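You operate a simulated robot arm through the tools that you are given. There is no shell and no other tool.

You run a simulated robot arm. Do the job below in one go: nothing can be reset, and whatever is moved stays where it is left.

Task
Take the grey pipe with a socket on the top of the grey ring bench and put it away on the top of the blue bench with a grey top. Take the grey coupler fitting and put it in the long green bin. Take the grey thin pipe on the top of the blue check bench and put it away on the the grey mat. Take the roll of white tape and leave it on top of the roll of green tape on the top of the grey check bench. Put one of the red tags from the inside of the wide grey tag tray on the top of the drawer cabinet. Push the middle drawer of the grey check bench shut. Close the right drawer of the grey check bench. Take the blue reducer fitting on the top of the grey check bench and put it away on the middle of the arm rack. Do these in any order. Set down upright: blue reducer fitting.

It is judged by the outcome, as a careful person would: the job done as asked, and still so three seconds after it is handed in. It fails if anything else is knocked over, pushed out of place, dropped, spilled or broken.

Robot
A 7-joint arm with a fingered hand on a trunk, on a base that moves. Base frame: it is fixed to the floor where the robot stands at the start and does not move with it; the origin is under the middle of the robot, x ahead of it, y to its left, z up; the surface under the hand at the start is at about z = 0.8. Units: m, degrees, N and s.
With the tool pointing down near the work surface it reaches from about 0.32 to 0.72 m from the robot's upright axis, wherever it stands. Its first joint turns from -166.0 to 166.0 degrees. Places, roughly: blue reducer fitting (5x5x8 cm) [-1.7, -2.4, 0.8]; grey coupler fitting (5x5x8 cm) [0.4, 0, 0.8]; grey pipe with a socket (7x7x25 cm) [0.5, 0.2, 0.9]; grey thin pipe (12x4x4 cm) [-1.3, -0.9, 0.8]; long green bin (40x20x9 cm) [0.4, -0.3, 0.8]; middle drawer of the grey check bench [-1.2, -2.6, 0.6]; middle of the arm rack [-5.9, -0.1, 0.8]; red tag (8x5x2 cm) [-1.6, -2.9, 0.8]; right drawer of the grey check bench [-1.2, -2.2, 0.6]; roll of green tape (8x8x5 cm) [-1.7, -2.5, 0.8]; roll of white tape (7x7x5 cm) [-1.7, -3, 0.8]; the grey mat (16x12 cm) [0.8, 0.42, 0.8]; top of the blue bench with a grey top [-6, -1.9, 0.8]; top of the drawer cabinet [-3.6, -2.7, 0.8]. Payload 4 kg.
The tool frame sits at the grasp point between the pads (the TCP): z along the fingers, y along the line on which they close. The tips reach 0.026 m beyond it. The gripper opens to 0.148 m; its body begins 0.073 m behind the TCP. The gripper is a hand of 3 fingers: y runs from the thumb to the fingers, the wrist lies at [0, 0, -0.239] in the tool frame.
Orientation is told as [roll, pitch, yaw] about the base's x, y, z axes, in that order, counted from this pose: with the fingers straight down and closing along the base's y, the tool's x points along the base's -x, its y along +y and its z along -z.

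Tools
- The arm moves only by the tool send_rows. Its argument "targets" is a list of rows, each an object of numbers (a shift or turn left out is 0): "dx", "dy", "dz": the shift along the tool's x, y, z in mm; "rx", "ry", "rz": the turn, a rotation vector about the tool's x, y, z in degrees. In form: [{"dx": .., "dy": .., "dz": .., "rx": .., "ry": .., "rz": ..}, ...]. A call has 1 to 20 rows; each row shifts and turns the commanded pose from where the row before left it, along the tool's axes as they then stand. Each row takes 0.2 s and may step no farther than 0.05 m and 8.6 degrees from the row before; otherwise, the whole call is refused. Where a pose cannot be reached the arm comes as near as it can. A force on the tool above 40 N (or 10 N above the force at the start of the call, whichever is more), or a blocked arm, ends the call early, and 0.2 s more pass. In this call time passes only in rows, and 0.2 s behind the last. It gives the time, the measured TCP pose, the force on the tool (base axes), the opening and the grip force at its end, in the units of the frame above (readings bear some noise), with the torque about the TCP (base axes, N m) and any sound that the robot's microphone picked up.
- Cameras (640 x 400 px; columns grow to the right, rows downward): "scene" is now at [0.0043, 0.1184, 1.462]; the picture's right is [-0.41, -0.91, 0.00], its down [-0.75, 0.34, -0.57] and it looks along [0.52, -0.24, -0.82] (base axes); focal length 263 px, centre (320, 200). "wrist" rides on the gripper at [0.068, -0.039, -0.09] in the tool frame; the picture's right is [0.50, 0.87, 0.00], its down [-0.66, 0.38, -0.65] and it looks along [-0.57, 0.33, 0.76] (tool axes); focal length 222 px, centre (320, 200). There is no depth. A picture from a camera that has moved, and an enlarged one, comes with that camera's place and axes in the base frame and with its lens. The place of the scene camera against the robot may be out by one fixed shift of up to 0.012 m in any direction.
- get_image(camera): a new picture of that camera. It takes no simulated time.
- lift_body(by): slides the trunk up (or, below 0, down) by that many m; the arm and the scene camera ride with it, the base frame stays. It gives what a move gives, with no picture.
- steer(legs): drives the robot by 1 to 6 legs, each [ahead, left, turn to the left] in m, m and degrees, along the robot's own axes; the way and the turn of a leg run together, so that a leg with both is an arc; at most 1.5 m and 180 degrees a leg. The arm and the cameras ride along, it lands a little off, and it stops where it bumps. It gives what a move gives.
- set_fingers(finger1, finger2, thumb_bend): sets how far each is bent, from 0 (flat) to 100 (curled in); at 30 the hand is open as for a grip, at 70 the pads meet at the TCP. One left out holds its place. A second passes; each finger stops where it meets its share of the squeeze, and holds until it gets a number again. It is the only way to open and close the hand. It gives what a move gives, with no picture; readings hold the bend of each and the force on the fingers (four entries, about 0 where the hand has none), thumb and palm.
- head_to(pan, tilt): turns the head with the scene camera to pan (to the left, within 155 degrees either way) and tilt (down, from -29 to 69), counted from straight ahead of the robot. It gives what a move gives.
- close_up(camera, box): a new picture of the part [left, top, right, bottom] of that camera's present view, enlarged. It takes no simulated time.
- close_job(): hands the job in; it is judged then, once.

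Places have to be worked out from the pictures, the camera data and where the tool is seen. Open the gripper and draw the arm clear of the work before you hand the job in, unless the task says otherwise.

The tools are called after "Call:" by a JSON object that holds its "api" and its "payload". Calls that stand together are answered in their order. send_rows: Moves the arm, as the interface text tells. Its arguments: {"type":"object","properties":{"targets":{"type":"array","items":{"type":"object","properties":{"dx":{"type":"number"},"dy":{"type":"number"},"dz":{"type":"number"},"rx":{"type":"number"},"ry":{"type":"number"},"rz":{"type":"number"}}}}},"required":["targets"]} The other tools are called the same way: lift_body (by) moves the trunk up or down; set_fingers (finger1, finger2, thumb_bend) moves the fingers one by one; steer (legs) drives the base; head_to (pan, tilt) turns the head that bears the scene camera; get_image (camera) takes a picture; close_up (camera, box) takes an enlarged picture of a part of a camera's view; close_job () hands the job in.

At the start:

```text
clock: 0.0
tcp_pos: [0.3714, 0.1965, 1.0752]
tool_rot: [0.1, 0.1, 0.0]
wrist_force: [-0.1, -0.4, 1.1]
wrist_torque: [-0.03, 0.01, -0.02]
gripper_width: 0.148
grip_force: 0.1
shape: jaw
bend: [30.0, 30.0, 30.0]
finger forces: [0.0, 0.1, 0.0, 0.0, 0.1, 0.0]
trunk travel left (down, up): [-0.45, 0.14]
robot x, y, heading: [0.0008, 0.0009, -0.2]
head pan, tilt (commanded): [-24.4, 55.0]
```

scene: 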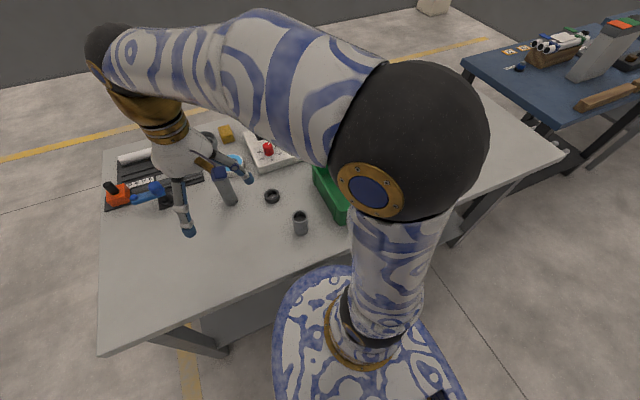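
wrist: 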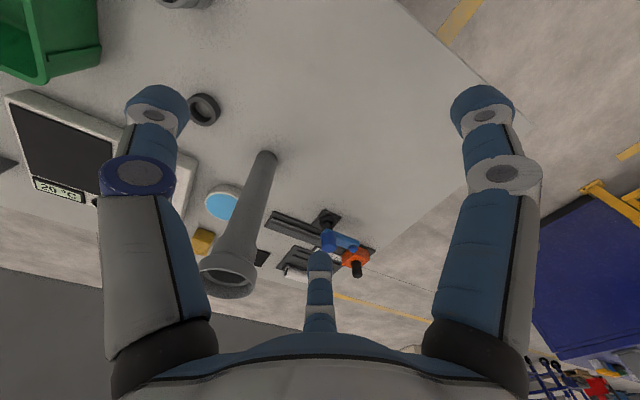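

I start by looking around with fresh pictures before any move, beginning with the present scene view enlarged.

Call:
{"api": "close_up", "payload": {"camera": "scene", "box": [90, 100, 370, 275]}}

Call:
{"api": "get_image", "payload": {"camera": "wrist"}}

```text
2.29 times, centred on (230, 188) of scene
camera zoom: at [0.0043, 0.1184, 1.462], right [-0.41, -0.91, 0.0], down [-0.75, 0.34, -0.57], along [0.52, -0.24, -0.82], focal length 601 px, centre (526, 229)
```

zoom: 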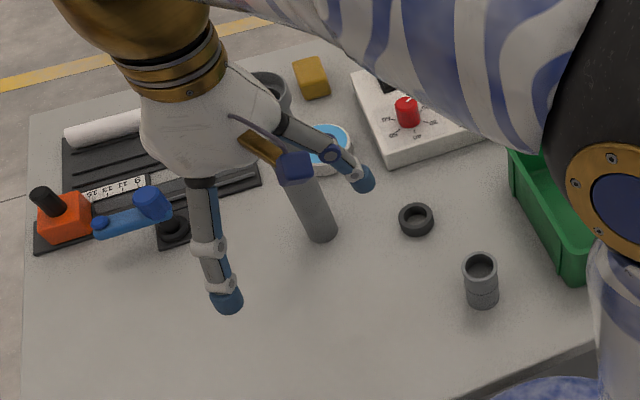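

```text
taken
camera wrist: at [0.3026, 0.1565, 1.1661], right [-0.5, 0.87, 0.0], down [0.66, 0.38, 0.65], along [0.57, 0.33, -0.76], focal length 222 px, centre (320, 200)
```

wrist: 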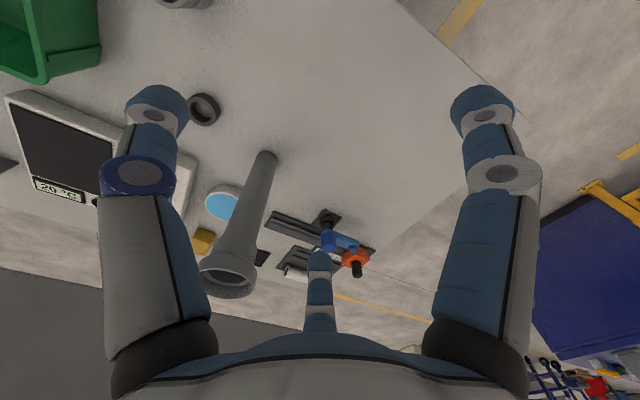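

The pipe stands upright near [0.53, 0.18] with its socket end up, and the coupler stands at about [0.4, 0]. I turn the head round to map the rest of the workshop.

Call:
{"api": "head_to", "payload": {"pan": -80, "tilt": 20}}

Call:
{"api": "get_image", "payload": {"camera": "scene"}}

Call:
{"api": "head_to", "payload": {"pan": -150, "tilt": 20}}

Call:
{"api": "get_image", "payload": {"camera": "scene"}}

Call:
{"api": "head_to", "payload": {"pan": 150, "tilt": 20}}

Call:
{"api": "get_image", "payload": {"camera": "scene"}}

Call:
{"api": "head_to", "payload": {"pan": 80, "tilt": 20}}

Call:
{"api": "get_image", "payload": {"camera": "scene"}}

Call:
{"api": "head_to", "payload": {"pan": 10, "tilt": 40}}

Call:
{"api": "get_image", "payload": {"camera": "scene"}}

```text
clock: 1.2
tcp_pos: [0.3719, 0.1961, 1.0747]
tool_rot: [-0.1, 0.0, 0.0]
wrist_force: [-0.4, -0.3, -0.1]
wrist_torque: [0.05, 0.01, -0.01]
gripper_width: 0.148
grip_force: 0.0
shape: jaw
bend: [30.0, 30.0, 30.0]
finger forces: [0.1, 0.0, 0.0, 0.0, 0.0, 0.0]
trunk travel left (down, up): [-0.45, 0.14]
robot x, y, heading: [-0.0015, -0.0001, -0.2]
head pan, tilt (commanded): [-80.0, 20.0]
```

```text
taken
camera scene: at [-0.0451, 0.0565, 1.5141], right [-0.98, -0.17, 0.0], down [-0.06, 0.34, -0.94], along [0.16, -0.93, -0.34], focal length 263 px, centre (320, 200)
```

scene: 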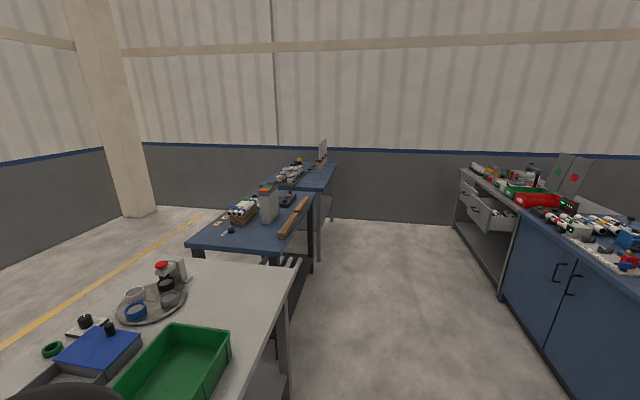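

```text
clock: 2.7
tcp_pos: [0.3714, 0.1967, 1.0752]
tool_rot: [0.0, 0.0, 0.0]
wrist_force: [-0.2, 0.8, -0.1]
wrist_torque: [0.02, -0.01, -0.03]
gripper_width: 0.1481
grip_force: 0.0
shape: jaw
bend: [30.0, 30.0, 30.0]
finger forces: [0.0, 0.1, 0.0, 0.1, 0.0, 0.0]
trunk travel left (down, up): [-0.45, 0.14]
robot x, y, heading: [-0.0017, 0.003, 0.1]
head pan, tilt (commanded): [-150.0, 20.0]
```

```text
taken
camera scene: at [-0.142, 0.1016, 1.5141], right [-0.5, 0.87, 0.0], down [0.3, 0.17, -0.94], along [-0.81, -0.47, -0.34], focal length 263 px, centre (320, 200)
```

scene: 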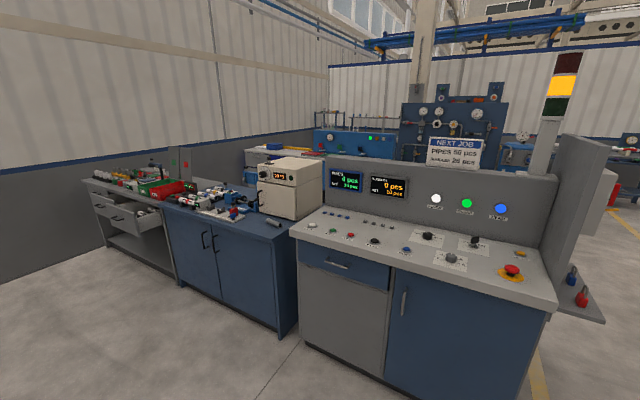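

```text
clock: 6.8
tcp_pos: [0.3717, 0.1962, 1.075]
tool_rot: [-0.1, -0.1, 0.0]
wrist_force: [-0.4, -0.5, 0.7]
wrist_torque: [0.0, -0.01, 0.0]
gripper_width: 0.1479
grip_force: 0.1
shape: jaw
bend: [30.0, 30.0, 30.0]
finger forces: [0.0, 0.0, 0.0, 0.0, 0.1, 0.1]
trunk travel left (down, up): [-0.45, 0.14]
robot x, y, heading: [-0.0005, 0.0013, 0.1]
head pan, tilt (commanded): [150.0, 20.0]
```

```text
taken
camera scene: at [-0.142, 0.1948, 1.5141], right [0.5, 0.87, 0.0], down [0.3, -0.17, -0.94], along [-0.81, 0.47, -0.34], focal length 263 px, centre (320, 200)
```

scene: 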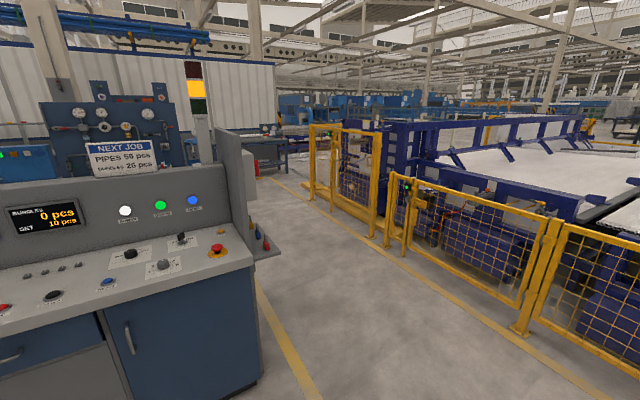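

```text
clock: 8.2
tcp_pos: [0.3713, 0.1962, 1.0752]
tool_rot: [0.0, 0.1, -0.1]
wrist_force: [-0.3, 0.3, 0.8]
wrist_torque: [0.01, -0.02, -0.02]
gripper_width: 0.1478
grip_force: 0.0
shape: jaw
bend: [30.0, 30.0, 30.0]
finger forces: [0.0, 0.0, 0.0, 0.0, 0.0, 0.1]
trunk travel left (down, up): [-0.45, 0.14]
robot x, y, heading: [-0.0011, -0.0009, -0.1]
head pan, tilt (commanded): [80.0, 20.0]
```

```text
taken
camera scene: at [-0.0453, 0.2399, 1.5141], right [0.98, -0.17, 0.0], down [-0.06, -0.34, -0.94], along [0.16, 0.93, -0.34], focal length 263 px, centre (320, 200)
```

scene: 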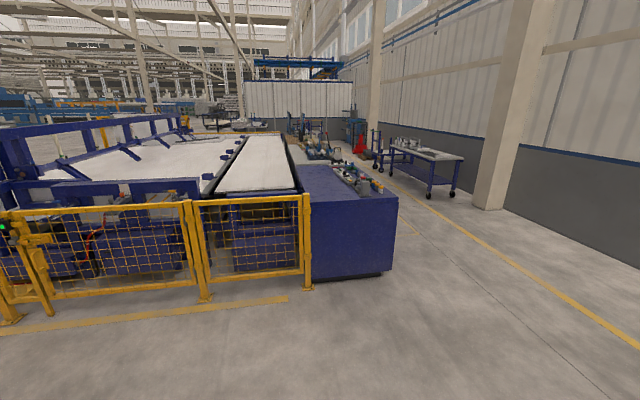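

```text
clock: 9.6
tcp_pos: [0.3711, 0.1964, 1.0741]
tool_rot: [0.0, 0.0, 0.0]
wrist_force: [0.4, 0.1, 0.4]
wrist_torque: [-0.02, 0.0, 0.01]
gripper_width: 0.1481
grip_force: 0.0
shape: jaw
bend: [30.0, 30.0, 30.0]
finger forces: [0.0, 0.0, 0.1, 0.0, 0.1, 0.1]
trunk travel left (down, up): [-0.45, 0.14]
robot x, y, heading: [-0.0017, 0.0015, 0.0]
head pan, tilt (commanded): [10.0, 40.0]
```

```text
taken
camera scene: at [0.0223, 0.163, 1.4827], right [0.17, -0.98, 0.0], down [-0.63, -0.11, -0.77], along [0.75, 0.13, -0.64], focal length 263 px, centre (320, 200)
```

scene: 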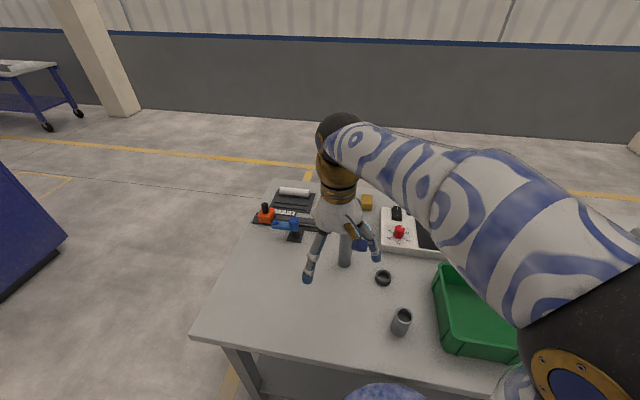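

The map is clear: ring bench ahead, the line of check benches behind, and more furniture beyond them. I zoom in on the ring bench top to sort out the mat, coupler and bin.

Call:
{"api": "close_up", "payload": {"camera": "scene", "box": [230, 170, 410, 282]}}

Call:
{"api": "close_up", "payload": {"camera": "scene", "box": [340, 230, 540, 355]}}

```text
3.56 times, centred on (320, 226) of scene
camera zoom: at [0.0223, 0.163, 1.4827], right [0.17, -0.98, 0.0], down [-0.63, -0.11, -0.77], along [0.75, 0.13, -0.64], focal length 934 px, centre (320, 108)
```

zoom: 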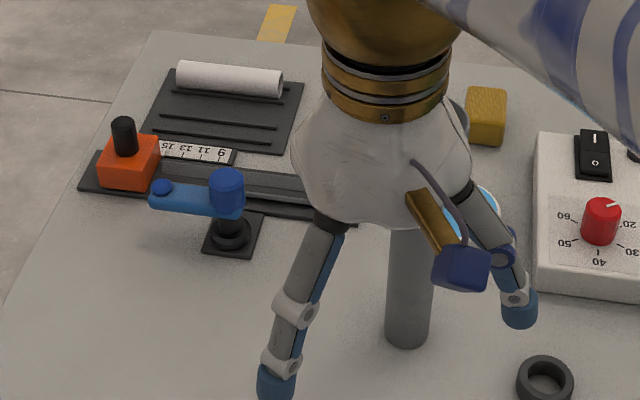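

```text
3.20 times, centred on (440, 292) of scene
camera zoom: at [0.0223, 0.163, 1.4827], right [0.17, -0.98, 0.0], down [-0.63, -0.11, -0.77], along [0.75, 0.13, -0.64], focal length 841 px, centre (-64, -96)
```

zoom: 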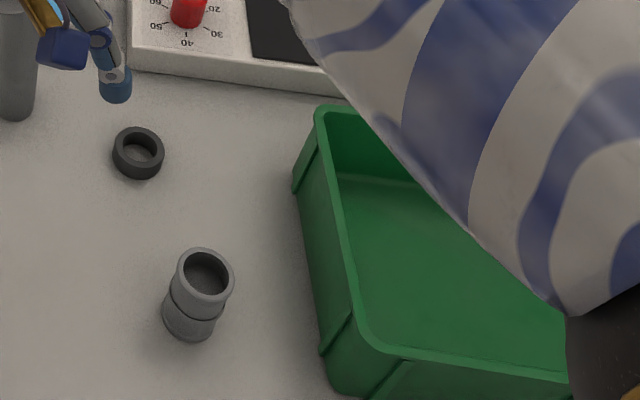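

The dark ribbed pad near [0.80, 0.41] is the grey mat (a white tube already lies on it), and the coupler is at about [0.35, 0.02]. I move the open hand over the coupler, staying high, to check it with the wrist camera.

Call:
{"api": "send_rows", "payload": {"targets": [{"dx": 4, "dy": -35.6, "dz": 5}, {"dx": 4, "dy": -35.6, "dz": 10}, {"dx": 4, "dy": -35.6, "dz": 15}, {"dx": 4, "dy": -35.6, "dz": 15}, {"dx": 4, "dy": -35.6, "dz": 15}]}}

Call:
{"api": "get_image", "payload": {"camera": "wrist"}}

Call:
{"api": "get_image", "payload": {"camera": "scene"}}

```text
clock: 10.8
tcp_pos: [0.3513, 0.0187, 1.0144]
tool_rot: [0.0, 0.0, 0.0]
wrist_force: [0.3, 0.0, -0.3]
wrist_torque: [0.03, -0.01, -0.01]
gripper_width: 0.1479
grip_force: 0.0
shape: jaw
bend: [30.0, 30.0, 30.0]
finger forces: [0.0, 0.0, 0.0, 0.0, 0.0, 0.0]
trunk travel left (down, up): [-0.45, 0.14]
robot x, y, heading: [0.0019, 0.0028, 0.1]
head pan, tilt (commanded): [10.0, 40.0]
```

```text
taken
camera wrist: at [0.2829, -0.0214, 1.1061], right [-0.5, 0.87, 0.0], down [0.66, 0.38, 0.65], along [0.57, 0.33, -0.76], focal length 222 px, centre (320, 200)
```

wrist: 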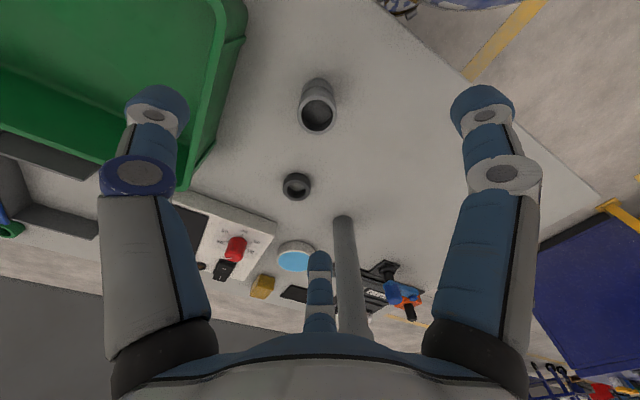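

```text
taken
camera scene: at [0.0223, 0.1629, 1.4827], right [0.17, -0.98, 0.0], down [-0.63, -0.11, -0.77], along [0.75, 0.13, -0.64], focal length 263 px, centre (320, 200)
```

scene: 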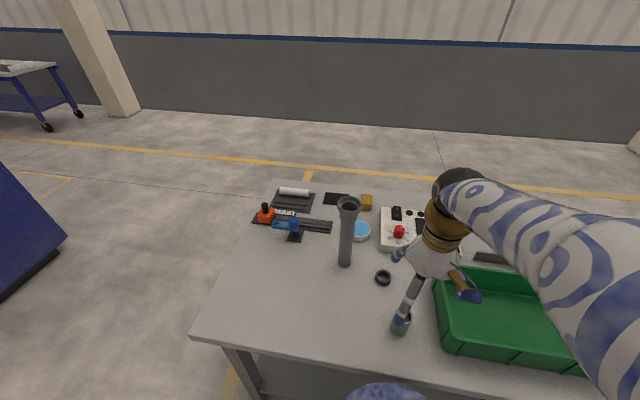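

The wrist view puts the coupler's rim centre at about [0.355, 0.017], and the bin's left wall at y ≈ -0.08, so the fully open thumb would come close to the wall. I narrow the fingers a bit first and shift the last few mm.

Call:
{"api": "set_fingers", "payload": {"finger1": 46, "finger2": 46, "thumb_bend": 46}}

Call:
{"api": "send_rows", "payload": {"targets": [{"dx": -4, "dy": -1.5, "dz": 25}, {"dz": 25}, {"dz": 20}]}}

Call:
{"api": "get_image", "payload": {"camera": "wrist"}}

```text
clock: 11.8
tcp_pos: [0.3518, 0.0183, 1.0132]
tool_rot: [0.0, -0.1, 0.0]
wrist_force: [0.9, 0.9, 0.5]
wrist_torque: [0.0, 0.0, 0.0]
gripper_width: 0.0761
grip_force: 0.1
shape: fingers
bend: [46.0, 46.0, 46.0]
finger forces: [0.0, 0.0, 0.1, 0.0, 0.0, 0.1]
trunk travel left (down, up): [-0.45, 0.14]
robot x, y, heading: [-0.0023, 0.0027, -0.2]
head pan, tilt (commanded): [10.0, 40.0]
```

```text
clock: 12.6
tcp_pos: [0.3548, 0.016, 0.9436]
tool_rot: [0.0, 0.0, 0.1]
wrist_force: [0.7, 0.9, 0.0]
wrist_torque: [0.01, -0.02, -0.01]
gripper_width: 0.0758
grip_force: 0.0
shape: fingers
bend: [46.0, 46.0, 46.0]
finger forces: [0.1, 0.0, 0.1, 0.0, 0.1, 0.1]
trunk travel left (down, up): [-0.45, 0.14]
robot x, y, heading: [0.0012, -0.0003, 0.1]
head pan, tilt (commanded): [10.0, 40.0]
```

```text
taken
camera wrist: at [0.2871, -0.0237, 1.036], right [-0.5, 0.87, 0.0], down [0.65, 0.38, 0.65], along [0.57, 0.33, -0.76], focal length 222 px, centre (320, 200)
```

wrist: 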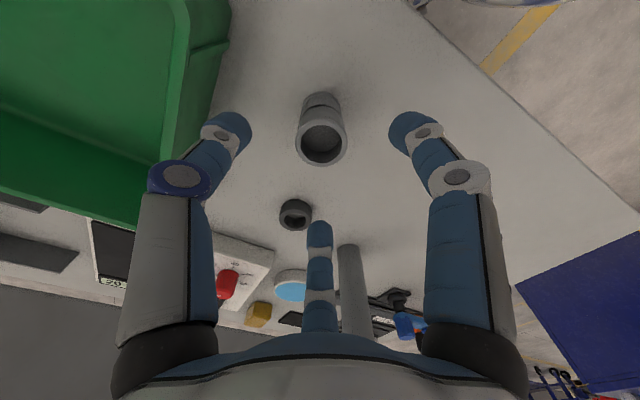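

The coupler is centred under the hand (rim at [0.354, 0.017] against the TCP at [0.355, 0.016]). I lower about 98 mm to grasp height.

Call:
{"api": "send_rows", "payload": {"targets": [{"dz": 30}, {"dz": 30}, {"dz": 25}, {"dz": 13}]}}

Call:
{"api": "set_fingers", "payload": {"finger1": 70, "finger2": 70, "thumb_bend": 70}}

Call:
{"api": "get_image", "payload": {"camera": "wrist"}}

```text
clock: 13.6
tcp_pos: [0.3556, 0.0154, 0.846]
tool_rot: [0.0, 0.0, 0.1]
wrist_force: [0.4, -0.1, -0.4]
wrist_torque: [0.03, 0.02, 0.06]
gripper_width: 0.0757
grip_force: 0.1
shape: fingers
bend: [46.0, 46.0, 46.0]
finger forces: [0.0, 0.1, 0.0, 0.0, 0.0, 0.1]
trunk travel left (down, up): [-0.45, 0.14]
robot x, y, heading: [0.0031, 0.0017, -0.1]
head pan, tilt (commanded): [10.0, 40.0]
```

```text
clock: 14.6
tcp_pos: [0.3561, 0.0165, 0.8473]
tool_rot: [0.1, 0.1, 0.0]
wrist_force: [-0.1, -0.9, -0.6]
wrist_torque: [0.02, -0.01, 0.03]
gripper_width: 0.0298
grip_force: 14.5
shape: fingers
bend: [59.0, 59.0, 63.0]
finger forces: [8.9, 9.8, 0.1, 0.1, 11.0, 0.1]
trunk travel left (down, up): [-0.45, 0.14]
robot x, y, heading: [-0.0015, 0.0019, 0.2]
head pan, tilt (commanded): [10.0, 40.0]
```

```text
taken
camera wrist: at [0.286, -0.023, 0.9382], right [-0.5, 0.87, 0.0], down [0.66, 0.38, 0.65], along [0.57, 0.33, -0.76], focal length 222 px, centre (320, 200)
```

wrist: 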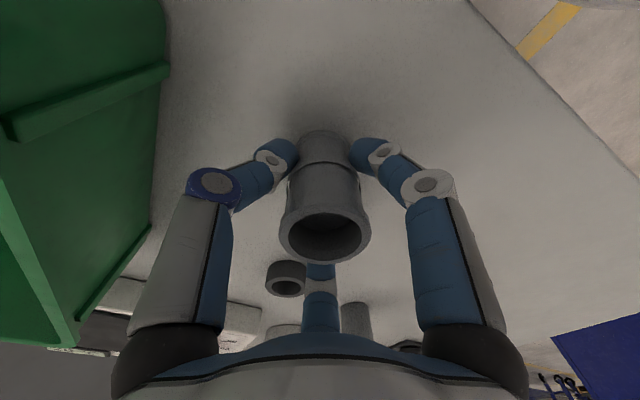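

Solid grip on the coupler (about 10 N per finger). I lift it 150 mm straight up, then carry it over the bin.

Call:
{"api": "send_rows", "payload": {"targets": [{"dz": -30}, {"dz": -40}, {"dz": -40}, {"dz": -40}]}}

Call:
{"api": "send_rows", "payload": {"targets": [{"dx": -6, "dy": -30}, {"dx": -8, "dy": -35}, {"dx": -8, "dy": -35}, {"dx": -8, "dy": -35}, {"dx": -8, "dy": -35}, {"dx": -8, "dy": -35}, {"dx": -8, "dy": -35}]}}

Call:
{"api": "get_image", "payload": {"camera": "wrist"}}

Call:
{"api": "get_image", "payload": {"camera": "scene"}}

```text
clock: 15.6
tcp_pos: [0.3545, 0.0187, 0.9978]
tool_rot: [0.0, 0.0, 0.0]
wrist_force: [-0.5, -0.1, 0.5]
wrist_torque: [0.0, -0.01, 0.01]
gripper_width: 0.0292
grip_force: 14.5
shape: fingers
bend: [59.0, 59.0, 63.0]
finger forces: [8.7, 9.8, 0.0, 0.0, 10.9, 0.0]
trunk travel left (down, up): [-0.45, 0.14]
robot x, y, heading: [-0.0026, 0.0027, -0.0]
head pan, tilt (commanded): [10.0, 40.0]
```

```text
clock: 17.2
tcp_pos: [0.4092, -0.2252, 0.9962]
tool_rot: [0.0, 0.0, 0.1]
wrist_force: [0.3, 0.5, -0.6]
wrist_torque: [0.02, 0.02, -0.01]
gripper_width: 0.0296
grip_force: 14.6
shape: fingers
bend: [59.0, 59.0, 63.0]
finger forces: [8.8, 9.5, 0.0, 0.0, 10.9, 0.0]
trunk travel left (down, up): [-0.45, 0.14]
robot x, y, heading: [0.0013, 0.0009, -0.0]
head pan, tilt (commanded): [10.0, 40.0]
```

```text
taken
camera wrist: at [0.3408, -0.2634, 1.0879], right [-0.5, 0.87, 0.0], down [0.66, 0.38, 0.65], along [0.57, 0.33, -0.76], focal length 222 px, centre (320, 200)
```

wrist: 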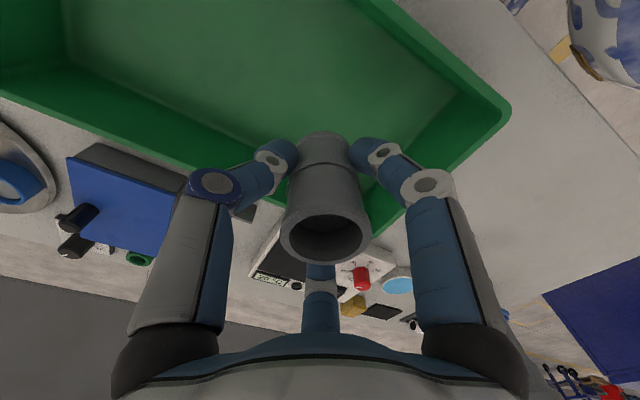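

```text
taken
camera scene: at [0.0225, 0.1626, 1.4827], right [0.17, -0.98, 0.0], down [-0.63, -0.11, -0.77], along [0.75, 0.13, -0.64], focal length 263 px, centre (320, 200)
```

scene: 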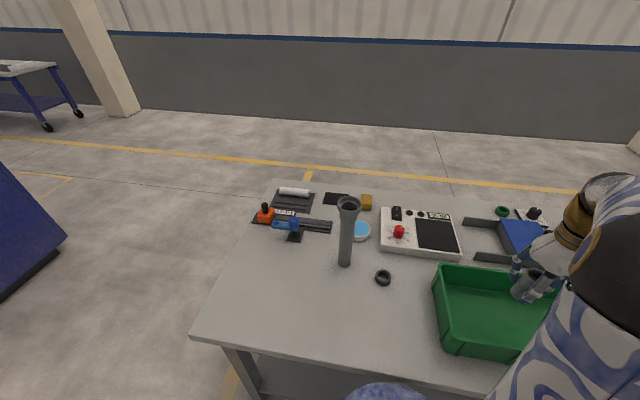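

The coupler hangs inside the bin outline with room all round. I shift to the bin middle and lower it to just above the bin floor.

Call:
{"api": "send_rows", "payload": {"targets": [{"dx": -6, "dy": -30}, {"dz": 35}, {"dz": 35}, {"dz": 35}, {"dz": 25}, {"dz": 10}]}}

Call:
{"api": "get_image", "payload": {"camera": "wrist"}}

```text
clock: 18.6
tcp_pos: [0.415, -0.2535, 0.8572]
tool_rot: [0.0, 0.0, 0.0]
wrist_force: [0.6, -0.1, -0.3]
wrist_torque: [0.02, 0.01, 0.02]
gripper_width: 0.0291
grip_force: 14.3
shape: fingers
bend: [59.0, 59.0, 63.0]
finger forces: [8.9, 9.6, 0.0, 0.0, 10.8, 0.0]
trunk travel left (down, up): [-0.45, 0.14]
robot x, y, heading: [-0.0009, -0.0022, 0.1]
head pan, tilt (commanded): [10.0, 40.0]
```

```text
taken
camera wrist: at [0.3465, -0.2928, 0.9479], right [-0.5, 0.87, 0.0], down [0.66, 0.38, 0.65], along [0.57, 0.33, -0.76], focal length 222 px, centre (320, 200)
```

wrist: 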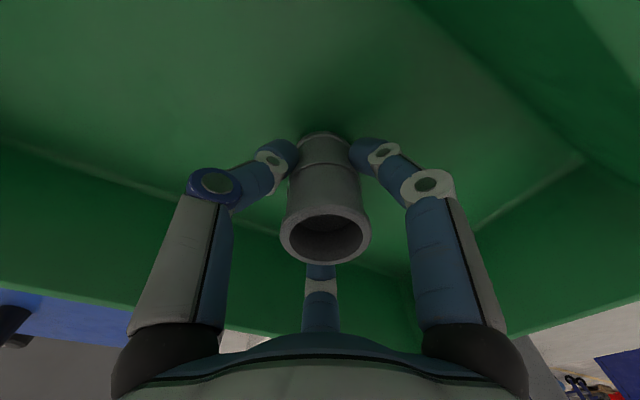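

The coupler is some millimetres above the floor of the bin. I feel down slowly and watch the force.

Call:
{"api": "send_rows", "payload": {"targets": [{"dz": 2}, {"dz": 2}, {"dz": 2}]}}

```text
clock: 19.4
tcp_pos: [0.4151, -0.2527, 0.8506]
tool_rot: [0.1, 0.0, 0.0]
wrist_force: [0.3, 0.5, -0.5]
wrist_torque: [0.0, -0.01, 0.01]
gripper_width: 0.0292
grip_force: 15.4
shape: fingers
bend: [59.0, 59.0, 63.0]
finger forces: [8.8, 9.7, 0.0, 0.1, 10.8, 0.1]
trunk travel left (down, up): [-0.45, 0.14]
robot x, y, heading: [-0.0006, 0.0002, 0.2]
head pan, tilt (commanded): [10.0, 40.0]
```

Call:
{"api": "send_rows", "payload": {"targets": [{"dz": 2}, {"dz": 1}]}}

```text
clock: 20.0
tcp_pos: [0.4149, -0.2533, 0.8486]
tool_rot: [0.0, -0.1, 0.1]
wrist_force: [0.6, -0.8, 15.5]
wrist_torque: [0.04, 0.04, -0.03]
gripper_width: 0.0294
grip_force: 17.1
shape: fingers
bend: [59.0, 59.0, 64.0]
finger forces: [10.2, 10.6, 0.0, 0.1, 12.7, 0.1]
trunk travel left (down, up): [-0.45, 0.14]
robot x, y, heading: [0.002, 0.001, 0.2]
head pan, tilt (commanded): [10.0, 40.0]
```

The upward force of 15 N shows the coupler is standing on the bin floor. I open the fingers gently to let go.

Call:
{"api": "set_fingers", "payload": {"finger1": 46, "finger2": 46, "thumb_bend": 46}}

Call:
{"api": "send_rows", "payload": {"targets": [{"dz": -25}, {"dz": -35}, {"dz": -40}, {"dz": -40}, {"dz": -40}, {"dz": -40}]}}

Call:
{"api": "get_image", "payload": {"camera": "wrist"}}

```text
clock: 21.0
tcp_pos: [0.4159, -0.2529, 0.8468]
tool_rot: [0.0, -0.1, 0.0]
wrist_force: [-0.6, -0.3, -0.4]
wrist_torque: [-0.01, -0.01, -0.04]
gripper_width: 0.0749
grip_force: 0.0
shape: fingers
bend: [46.0, 46.0, 46.0]
finger forces: [0.0, 0.0, 0.0, 0.0, 0.1, 0.0]
trunk travel left (down, up): [-0.45, 0.14]
robot x, y, heading: [-0.0014, 0.0036, 0.1]
head pan, tilt (commanded): [10.0, 40.0]
```

```text
clock: 22.4
tcp_pos: [0.4156, -0.2526, 1.0684]
tool_rot: [0.1, 0.0, 0.0]
wrist_force: [0.2, 0.4, -0.4]
wrist_torque: [0.0, 0.05, -0.02]
gripper_width: 0.0751
grip_force: 0.1
shape: fingers
bend: [46.0, 46.0, 46.0]
finger forces: [0.1, 0.0, 0.0, 0.0, 0.1, 0.0]
trunk travel left (down, up): [-0.45, 0.14]
robot x, y, heading: [-0.0016, 0.0001, 0.1]
head pan, tilt (commanded): [10.0, 40.0]
```

```text
taken
camera wrist: at [0.3467, -0.2931, 1.1595], right [-0.5, 0.87, 0.0], down [0.66, 0.38, 0.65], along [0.57, 0.33, -0.76], focal length 222 px, centre (320, 200)
```

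wrist: 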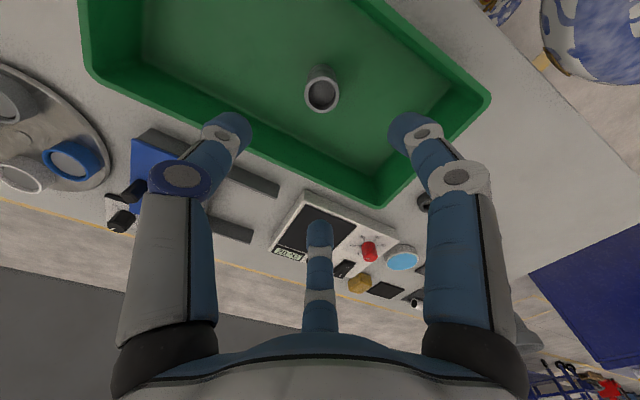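

The coupler stands safely in the bin. Next is the thin pipe on the blue check bench; I raise and retract the arm and look that way.

Call:
{"api": "send_rows", "payload": {"targets": [{"dy": 40, "dz": -20}, {"dy": 40, "dz": -30}, {"dy": 45, "dz": -30}, {"dy": 45, "dz": -30}, {"dy": 45, "dz": -30}, {"dx": 10, "dy": 38, "dz": -30}]}}

Call:
{"api": "head_to", "payload": {"pan": -145, "tilt": 35}}

Call:
{"api": "get_image", "payload": {"camera": "scene"}}

Call:
{"api": "close_up", "payload": {"camera": "scene", "box": [120, 80, 400, 255]}}

```text
refused: row 3 steps farther than a row can; nothing moved
```

```text
clock: 24.8
tcp_pos: [0.4156, -0.2538, 1.0678]
tool_rot: [-0.1, 0.0, -0.1]
wrist_force: [0.1, -0.4, -0.5]
wrist_torque: [0.0, 0.02, -0.03]
gripper_width: 0.075
grip_force: 0.0
shape: fingers
bend: [46.0, 46.0, 46.0]
finger forces: [0.0, 0.0, 0.1, 0.1, 0.0, 0.0]
trunk travel left (down, up): [-0.45, 0.14]
robot x, y, heading: [0.0001, 0.0012, -0.1]
head pan, tilt (commanded): [-145.0, 35.0]
```

```text
taken
camera scene: at [-0.1335, 0.0975, 1.4903], right [-0.57, 0.82, 0.0], down [0.47, 0.33, -0.82], along [-0.67, -0.47, -0.57], focal length 263 px, centre (320, 200)
```

scene: 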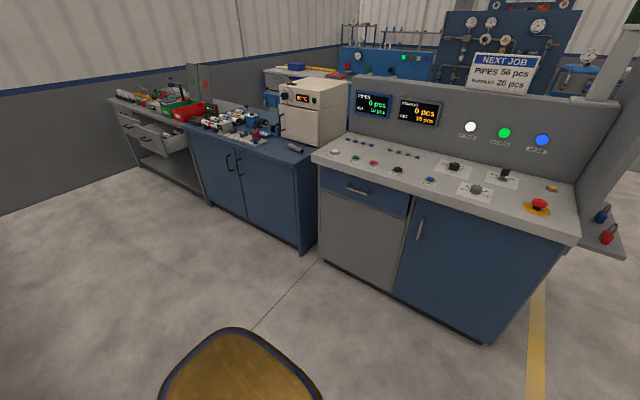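

```text
2.29 times, centred on (260, 168) of scene
camera zoom: at [-0.1335, 0.0975, 1.4903], right [-0.57, 0.82, 0.0], down [0.47, 0.33, -0.82], along [-0.67, -0.47, -0.57], focal length 601 px, centre (457, 274)
```

zoom: 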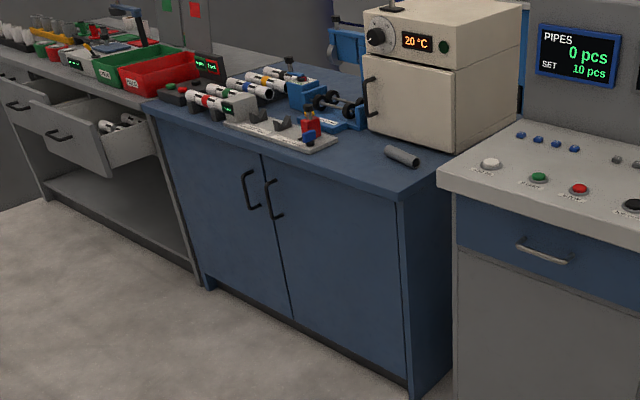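

The thin pipe lies on the blue bench near [-1.29, -0.91], roughly along y, with the bench front edge at x ≈ -1.14. I bring the arm in front and up (smaller steps this time), then drive back, turn round and come up to that bench.

Call:
{"api": "send_rows", "payload": {"targets": [{"dy": 30, "dz": -22}, {"dy": 36, "dz": -22}, {"dy": 36, "dz": -22}, {"dy": 36, "dz": -22}, {"dy": 36, "dz": -22}, {"dy": 36, "dz": -20}, {"dy": 36}]}}

Call:
{"api": "steer", "payload": {"legs": [[-0.45, 0, 0], [0, 0, 180], [0, 0.88, 0]]}}

Call:
{"api": "head_to", "payload": {"pan": 0, "tilt": 35}}

Call:
{"api": "get_image", "payload": {"camera": "scene"}}

```text
clock: 26.4
tcp_pos: [0.4156, -0.0073, 1.1976]
tool_rot: [0.1, -0.1, -0.1]
wrist_force: [0.0, -0.1, 0.6]
wrist_torque: [0.02, 0.0, 0.0]
gripper_width: 0.0748
grip_force: 0.1
shape: fingers
bend: [46.0, 46.0, 46.0]
finger forces: [0.0, 0.0, 0.0, 0.0, 0.0, 0.0]
trunk travel left (down, up): [-0.45, 0.14]
robot x, y, heading: [-0.0014, -0.0019, 0.0]
head pan, tilt (commanded): [-145.0, 35.0]
```

```text
clock: 40.7
tcp_pos: [-0.857, -0.8836, 1.198]
tool_rot: [0.0, 0.0, -179.3]
wrist_force: [0.6, 0.0, 0.5]
wrist_torque: [0.02, 0.0, -0.01]
gripper_width: 0.0748
grip_force: 0.0
shape: fingers
bend: [46.0, 46.0, 46.0]
finger forces: [0.0, 0.0, 0.0, 0.1, 0.1, 0.0]
trunk travel left (down, up): [-0.45, 0.14]
robot x, y, heading: [-0.439, -0.8847, -179.3]
head pan, tilt (commanded): [-145.0, 35.0]
```

```text
clock: 43.0
tcp_pos: [-0.8562, -0.8835, 1.1979]
tool_rot: [0.1, 0.0, -179.3]
wrist_force: [-0.8, -0.2, 0.7]
wrist_torque: [-0.01, 0.0, -0.01]
gripper_width: 0.075
grip_force: 0.1
shape: fingers
bend: [46.0, 46.0, 46.0]
finger forces: [0.0, 0.0, 0.0, 0.0, 0.1, 0.0]
trunk travel left (down, up): [-0.45, 0.14]
robot x, y, heading: [-0.4389, -0.8872, -179.2]
head pan, tilt (commanded): [0.0, 35.0]
```

```text
taken
camera scene: at [-0.4682, -1.0402, 1.4903], right [-0.01, 1.0, 0.0], down [0.57, 0.01, -0.82], along [-0.82, -0.01, -0.57], focal length 263 px, centre (320, 200)
```

scene: 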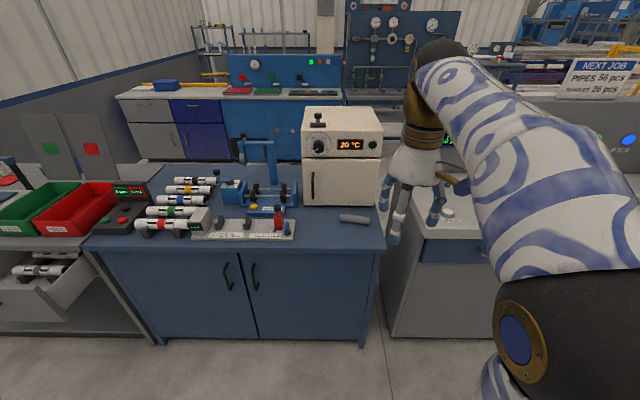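

The robot stands at [-0.44, -0.89] facing the blue bench; the thin pipe is at about [-1.31, -0.91], roughly 0.1 m in front of the oven. I drive 0.36 m ahead so it comes within reach.

Call:
{"api": "steer", "payload": {"legs": [[0.37, 0, 0]]}}

Call:
{"api": "get_image", "payload": {"camera": "wrist"}}

Call:
{"api": "head_to", "payload": {"pan": 0, "tilt": 50}}

Call:
{"api": "get_image", "payload": {"camera": "scene"}}

```text
clock: 45.4
tcp_pos: [-1.2327, -0.8877, 1.1992]
tool_rot: [-0.1, 0.0, -179.3]
wrist_force: [-0.2, 0.4, 0.3]
wrist_torque: [0.0, -0.03, 0.01]
gripper_width: 0.0751
grip_force: 0.0
shape: fingers
bend: [46.0, 46.0, 46.0]
finger forces: [0.1, 0.0, 0.0, 0.0, 0.0, 0.0]
trunk travel left (down, up): [-0.45, 0.14]
robot x, y, heading: [-0.8159, -0.8871, -179.0]
head pan, tilt (commanded): [0.0, 35.0]
```

```text
taken
camera wrist: at [-1.1669, -0.8493, 1.2893], right [0.51, -0.86, 0.0], down [-0.65, -0.39, 0.65], along [-0.56, -0.33, -0.76], focal length 222 px, centre (320, 200)
```

wrist: 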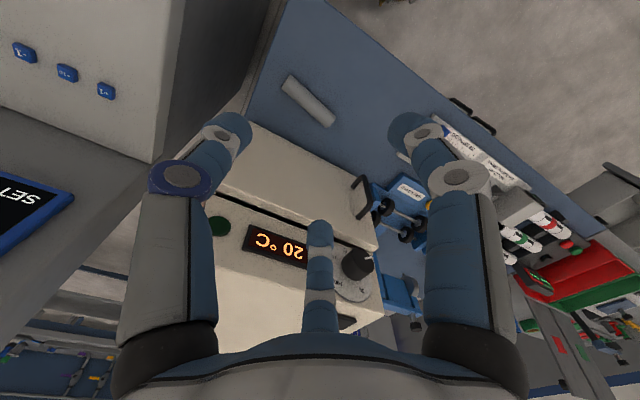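

```text
clock: 46.2
tcp_pos: [-1.2325, -0.8884, 1.1977]
tool_rot: [0.1, -0.1, -179.3]
wrist_force: [-0.3, -0.2, -0.3]
wrist_torque: [-0.01, 0.02, 0.0]
gripper_width: 0.0749
grip_force: 0.0
shape: fingers
bend: [46.0, 46.0, 46.0]
finger forces: [0.0, 0.0, 0.0, 0.1, 0.0, 0.0]
trunk travel left (down, up): [-0.45, 0.14]
robot x, y, heading: [-0.8175, -0.8914, -179.2]
head pan, tilt (commanded): [0.0, 50.0]
```

```text
taken
camera scene: at [-0.8333, -1.0447, 1.4686], right [-0.01, 1.0, 0.0], down [0.77, 0.01, -0.64], along [-0.64, -0.01, -0.77], focal length 263 px, centre (320, 200)
```

scene: 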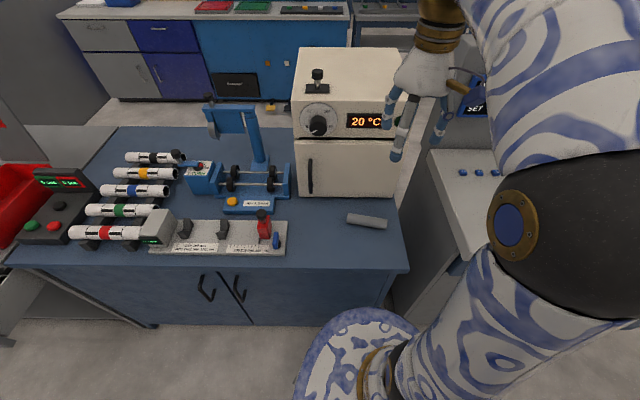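

The wrist view puts the pipe centre near [-1.30, -0.905], its axis about 75° from +x, with the oven face at x ≈ -1.40. Turning the hand only about 14° puts one finger on the robot side and two on the oven side across the pipe; I do that and descend to z ≈ 1.0 above it.

Call:
{"api": "send_rows", "payload": {"targets": [{"rz": -6.9}, {"rz": -6.9}, {"dx": -11.6, "dz": 33}, {"dx": -11.6, "dz": 33}, {"dx": -11.6, "dz": 33}, {"dx": -11.6, "dz": 33}, {"dx": -11.6, "dz": 33}, {"dx": -11.6, "dz": 33}]}}

Call:
{"api": "get_image", "payload": {"camera": "wrist"}}

Call:
{"api": "get_image", "payload": {"camera": "scene"}}

```text
clock: 48.0
tcp_pos: [-1.2995, -0.9055, 0.9989]
tool_rot: [0.0, 0.0, -165.5]
wrist_force: [0.2, -0.4, 1.2]
wrist_torque: [-0.01, -0.01, 0.06]
gripper_width: 0.075
grip_force: 0.0
shape: fingers
bend: [46.0, 46.0, 46.0]
finger forces: [0.1, 0.1, 0.0, 0.0, 0.1, 0.0]
trunk travel left (down, up): [-0.45, 0.14]
robot x, y, heading: [-0.8144, -0.894, -179.4]
head pan, tilt (commanded): [0.0, 50.0]
```

```text
taken
camera wrist: at [-1.2444, -0.8516, 1.0899], right [0.7, -0.71, 0.0], down [-0.54, -0.53, 0.65], along [-0.47, -0.46, -0.76], focal length 222 px, centre (320, 200)
```

wrist: 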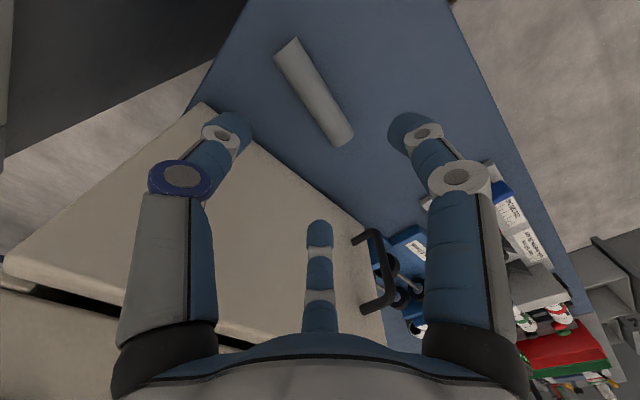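

```text
taken
camera scene: at [-0.8334, -1.0447, 1.4686], right [-0.01, 1.0, 0.0], down [0.77, 0.01, -0.64], along [-0.64, -0.01, -0.77], focal length 263 px, centre (320, 200)
```

scene: 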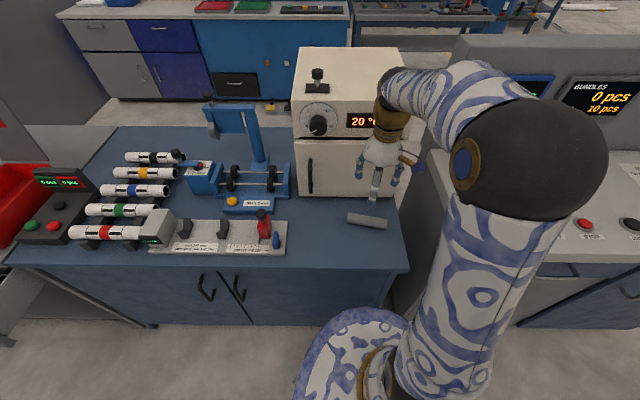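

The pipe is about 3 cm thick, centred at [-1.305, -0.907]. I trim the yaw by 3°, centre and descend to about z = 0.85, then feel lower in small steps.

Call:
{"api": "send_rows", "payload": {"targets": [{"rz": -3}, {"dx": -5.7, "dz": 30}, {"dz": 35}, {"dz": 35}, {"dz": 30}, {"dz": 19}]}}

Call:
{"api": "get_image", "payload": {"camera": "wrist"}}

```text
clock: 49.4
tcp_pos: [-1.3054, -0.909, 0.8494]
tool_rot: [-0.1, 0.1, -162.6]
wrist_force: [0.4, -0.1, 0.3]
wrist_torque: [0.0, -0.03, 0.03]
gripper_width: 0.0749
grip_force: 0.1
shape: fingers
bend: [46.0, 46.0, 46.0]
finger forces: [0.1, 0.1, 0.1, 0.0, 0.0, 0.0]
trunk travel left (down, up): [-0.45, 0.14]
robot x, y, heading: [-0.8182, -0.8889, -179.3]
head pan, tilt (commanded): [0.0, 50.0]
```

```text
taken
camera wrist: at [-1.2538, -0.8517, 0.9417], right [0.74, -0.68, 0.0], down [-0.51, -0.56, 0.65], along [-0.44, -0.48, -0.76], focal length 222 px, centre (320, 200)
```

wrist: 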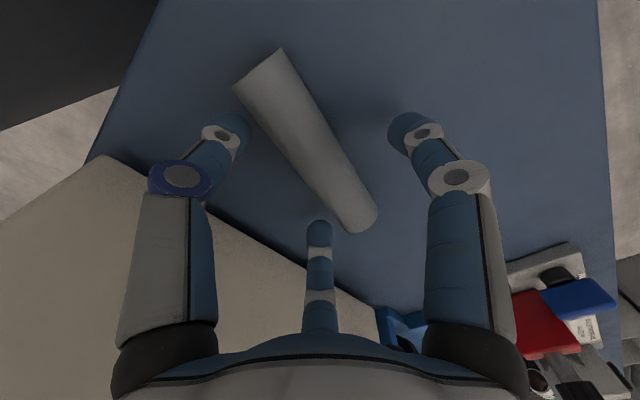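

The pipe runs centrally between the fingers. I lower in small steps towards z ≈ 0.832, watching for table contact.

Call:
{"api": "send_rows", "payload": {"targets": [{"dz": 4}, {"dz": 4}, {"dz": 3}]}}

Call:
{"api": "send_rows", "payload": {"targets": [{"dz": 3}, {"dz": 2}]}}

```text
clock: 50.2
tcp_pos: [-1.3055, -0.9076, 0.8408]
tool_rot: [-0.1, 0.0, -162.5]
wrist_force: [0.8, -0.1, 0.7]
wrist_torque: [0.0, 0.0, 0.0]
gripper_width: 0.0752
grip_force: 0.1
shape: fingers
bend: [46.0, 46.0, 46.0]
finger forces: [0.0, 0.0, 0.1, 0.0, 0.0, 0.2]
trunk travel left (down, up): [-0.45, 0.14]
robot x, y, heading: [-0.8195, -0.8908, -179.1]
head pan, tilt (commanded): [0.0, 50.0]
```

```text
clock: 50.8
tcp_pos: [-1.3061, -0.9079, 0.8342]
tool_rot: [0.0, 0.0, -162.6]
wrist_force: [0.2, -0.3, 0.0]
wrist_torque: [0.0, -0.02, 0.0]
gripper_width: 0.0751
grip_force: 0.1
shape: fingers
bend: [46.0, 46.0, 46.0]
finger forces: [0.1, 0.0, 0.0, 0.0, 0.1, 0.1]
trunk travel left (down, up): [-0.45, 0.14]
robot x, y, heading: [-0.8175, -0.8892, -179.1]
head pan, tilt (commanded): [0.0, 50.0]
```

Still no contact at 0.834. I go 3 mm lower and close the fingers gradually on the pipe.

Call:
{"api": "send_rows", "payload": {"targets": [{"dz": 2}]}}

Call:
{"api": "set_fingers", "payload": {"finger1": 58, "finger2": 58, "thumb_bend": 58}}

Call:
{"api": "get_image", "payload": {"camera": "wrist"}}

```text
clock: 51.2
tcp_pos: [-1.3059, -0.9071, 0.8325]
tool_rot: [0.0, -0.1, -162.4]
wrist_force: [0.2, 0.9, 6.5]
wrist_torque: [-0.14, -0.15, -0.01]
gripper_width: 0.0753
grip_force: 2.6
shape: fingers
bend: [46.0, 46.0, 46.0]
finger forces: [4.1, 1.7, 0.1, 0.0, 0.0, 0.0]
trunk travel left (down, up): [-0.45, 0.14]
robot x, y, heading: [-0.8141, -0.8921, -179.5]
head pan, tilt (commanded): [0.0, 50.0]
```

```text
clock: 52.2
tcp_pos: [-1.3038, -0.9068, 0.8349]
tool_rot: [0.0, -0.2, -162.4]
wrist_force: [4.6, -0.5, 19.2]
wrist_torque: [-0.23, -0.94, -0.02]
gripper_width: 0.0478
grip_force: 9.3
shape: fingers
bend: [52.0, 57.0, 57.0]
finger forces: [18.7, 0.0, 0.0, 0.0, 0.0, 0.0]
trunk travel left (down, up): [-0.45, 0.14]
robot x, y, heading: [-0.8134, -0.8896, -179.2]
head pan, tilt (commanded): [0.0, 50.0]
```

```text
taken
camera wrist: at [-1.2528, -0.8507, 0.9252], right [0.74, -0.68, 0.0], down [-0.51, -0.56, 0.65], along [-0.44, -0.48, -0.76], focal length 222 px, centre (320, 200)
```

wrist: 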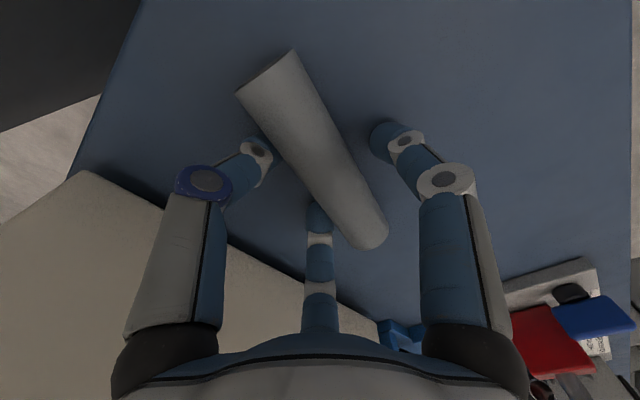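

Finger 1 is pressing on the table because the tips dip lower mid-closing. I raise the hand 5 mm and then close fully.

Call:
{"api": "send_rows", "payload": {"targets": [{"dz": -3}, {"dz": -3}]}}

Call:
{"api": "set_fingers", "payload": {"finger1": 58, "finger2": 58, "thumb_bend": 58}}

Call:
{"api": "get_image", "payload": {"camera": "wrist"}}

```text
clock: 52.8
tcp_pos: [-1.3059, -0.9073, 0.8376]
tool_rot: [0.0, 0.0, -162.5]
wrist_force: [-0.1, 0.1, 0.3]
wrist_torque: [0.02, 0.0, 0.02]
gripper_width: 0.0399
grip_force: 0.1
shape: fingers
bend: [57.0, 57.0, 57.0]
finger forces: [0.0, 0.0, 0.0, 0.1, 0.0, 0.0]
trunk travel left (down, up): [-0.45, 0.14]
robot x, y, heading: [-0.8204, -0.8905, -179.5]
head pan, tilt (commanded): [0.0, 50.0]
```

```text
clock: 53.8
tcp_pos: [-1.3065, -0.9081, 0.8383]
tool_rot: [-0.1, 0.0, -162.5]
wrist_force: [1.0, -0.1, 0.0]
wrist_torque: [0.03, -0.02, 0.02]
gripper_width: 0.0398
grip_force: 0.0
shape: fingers
bend: [57.0, 57.0, 57.0]
finger forces: [0.0, 0.0, 0.0, 0.1, 0.1, 0.1]
trunk travel left (down, up): [-0.45, 0.14]
robot x, y, heading: [-0.8135, -0.8872, -179.3]
head pan, tilt (commanded): [0.0, 50.0]
```

```text
taken
camera wrist: at [-1.2536, -0.851, 0.9305], right [0.74, -0.68, 0.0], down [-0.51, -0.56, 0.65], along [-0.44, -0.48, -0.76], focal length 222 px, centre (320, 200)
```

wrist: 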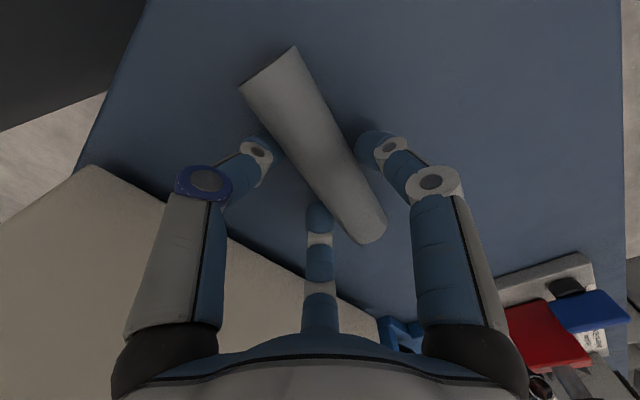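

All three fingers flank the pipe with no table contact. I lower 3 mm to sit the pads at the pipe's mid-height and squeeze.

Call:
{"api": "send_rows", "payload": {"targets": [{"dz": 2.5}]}}

Call:
{"api": "set_fingers", "payload": {"finger1": 70, "finger2": 70, "thumb_bend": 70}}

Call:
{"api": "get_image", "payload": {"camera": "wrist"}}

```text
clock: 54.2
tcp_pos: [-1.3054, -0.908, 0.8374]
tool_rot: [0.0, -0.1, -162.5]
wrist_force: [-0.1, -0.5, -0.5]
wrist_torque: [-0.04, 0.02, 0.01]
gripper_width: 0.0401
grip_force: 0.0
shape: fingers
bend: [57.0, 57.0, 57.0]
finger forces: [0.0, 0.1, 0.0, 0.1, 0.1, 0.0]
trunk travel left (down, up): [-0.45, 0.14]
robot x, y, heading: [-0.816, -0.8885, -179.4]
head pan, tilt (commanded): [0.0, 50.0]
```

```text
clock: 55.2
tcp_pos: [-1.3054, -0.9087, 0.8362]
tool_rot: [0.0, 0.0, -162.4]
wrist_force: [-1.4, 0.3, -0.7]
wrist_torque: [-0.01, 0.03, -0.03]
gripper_width: 0.029
grip_force: 11.9
shape: fingers
bend: [58.0, 65.0, 66.0]
finger forces: [11.8, 4.7, 0.0, 0.0, 7.1, 0.1]
trunk travel left (down, up): [-0.45, 0.14]
robot x, y, heading: [-0.8161, -0.8923, -179.0]
head pan, tilt (commanded): [0.0, 50.0]
```

```text
taken
camera wrist: at [-1.2539, -0.851, 0.9279], right [0.74, -0.68, 0.0], down [-0.51, -0.56, 0.65], along [-0.44, -0.48, -0.76], focal length 222 px, centre (320, 200)
```

wrist: 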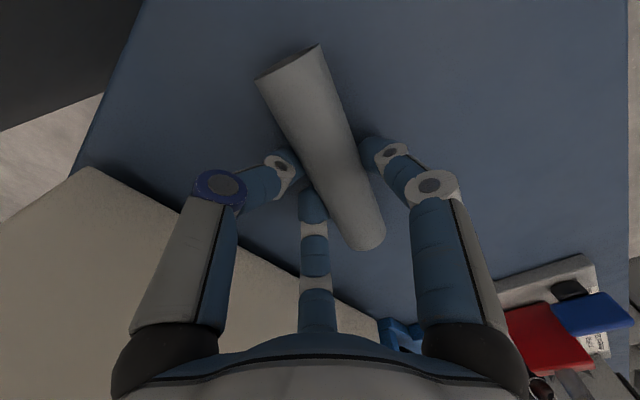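

The pipe is clamped: finger 1 pushes 11.8 N against 4.7 and 7.1 N from the other two. I lift slowly and check that it stays in the hand.

Call:
{"api": "send_rows", "payload": {"targets": [{"dz": -5}, {"dz": -10}, {"dz": -15}, {"dz": -20}]}}

Call:
{"api": "get_image", "payload": {"camera": "wrist"}}

```text
clock: 56.2
tcp_pos: [-1.3048, -0.9069, 0.8864]
tool_rot: [0.0, 0.0, -162.5]
wrist_force: [-0.1, 0.3, 0.0]
wrist_torque: [-0.01, -0.01, 0.01]
gripper_width: 0.029
grip_force: 11.8
shape: fingers
bend: [58.0, 65.0, 66.0]
finger forces: [11.8, 4.8, 0.0, 0.1, 7.0, 0.1]
trunk travel left (down, up): [-0.45, 0.14]
robot x, y, heading: [-0.8145, -0.8926, -179.3]
head pan, tilt (commanded): [0.0, 50.0]
```

```text
taken
camera wrist: at [-1.2536, -0.8506, 0.9776], right [0.74, -0.68, 0.0], down [-0.51, -0.56, 0.65], along [-0.44, -0.48, -0.76], focal length 222 px, centre (320, 200)
```

wrist: 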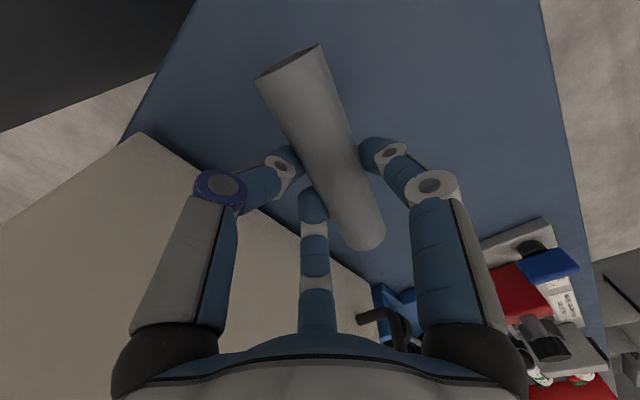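

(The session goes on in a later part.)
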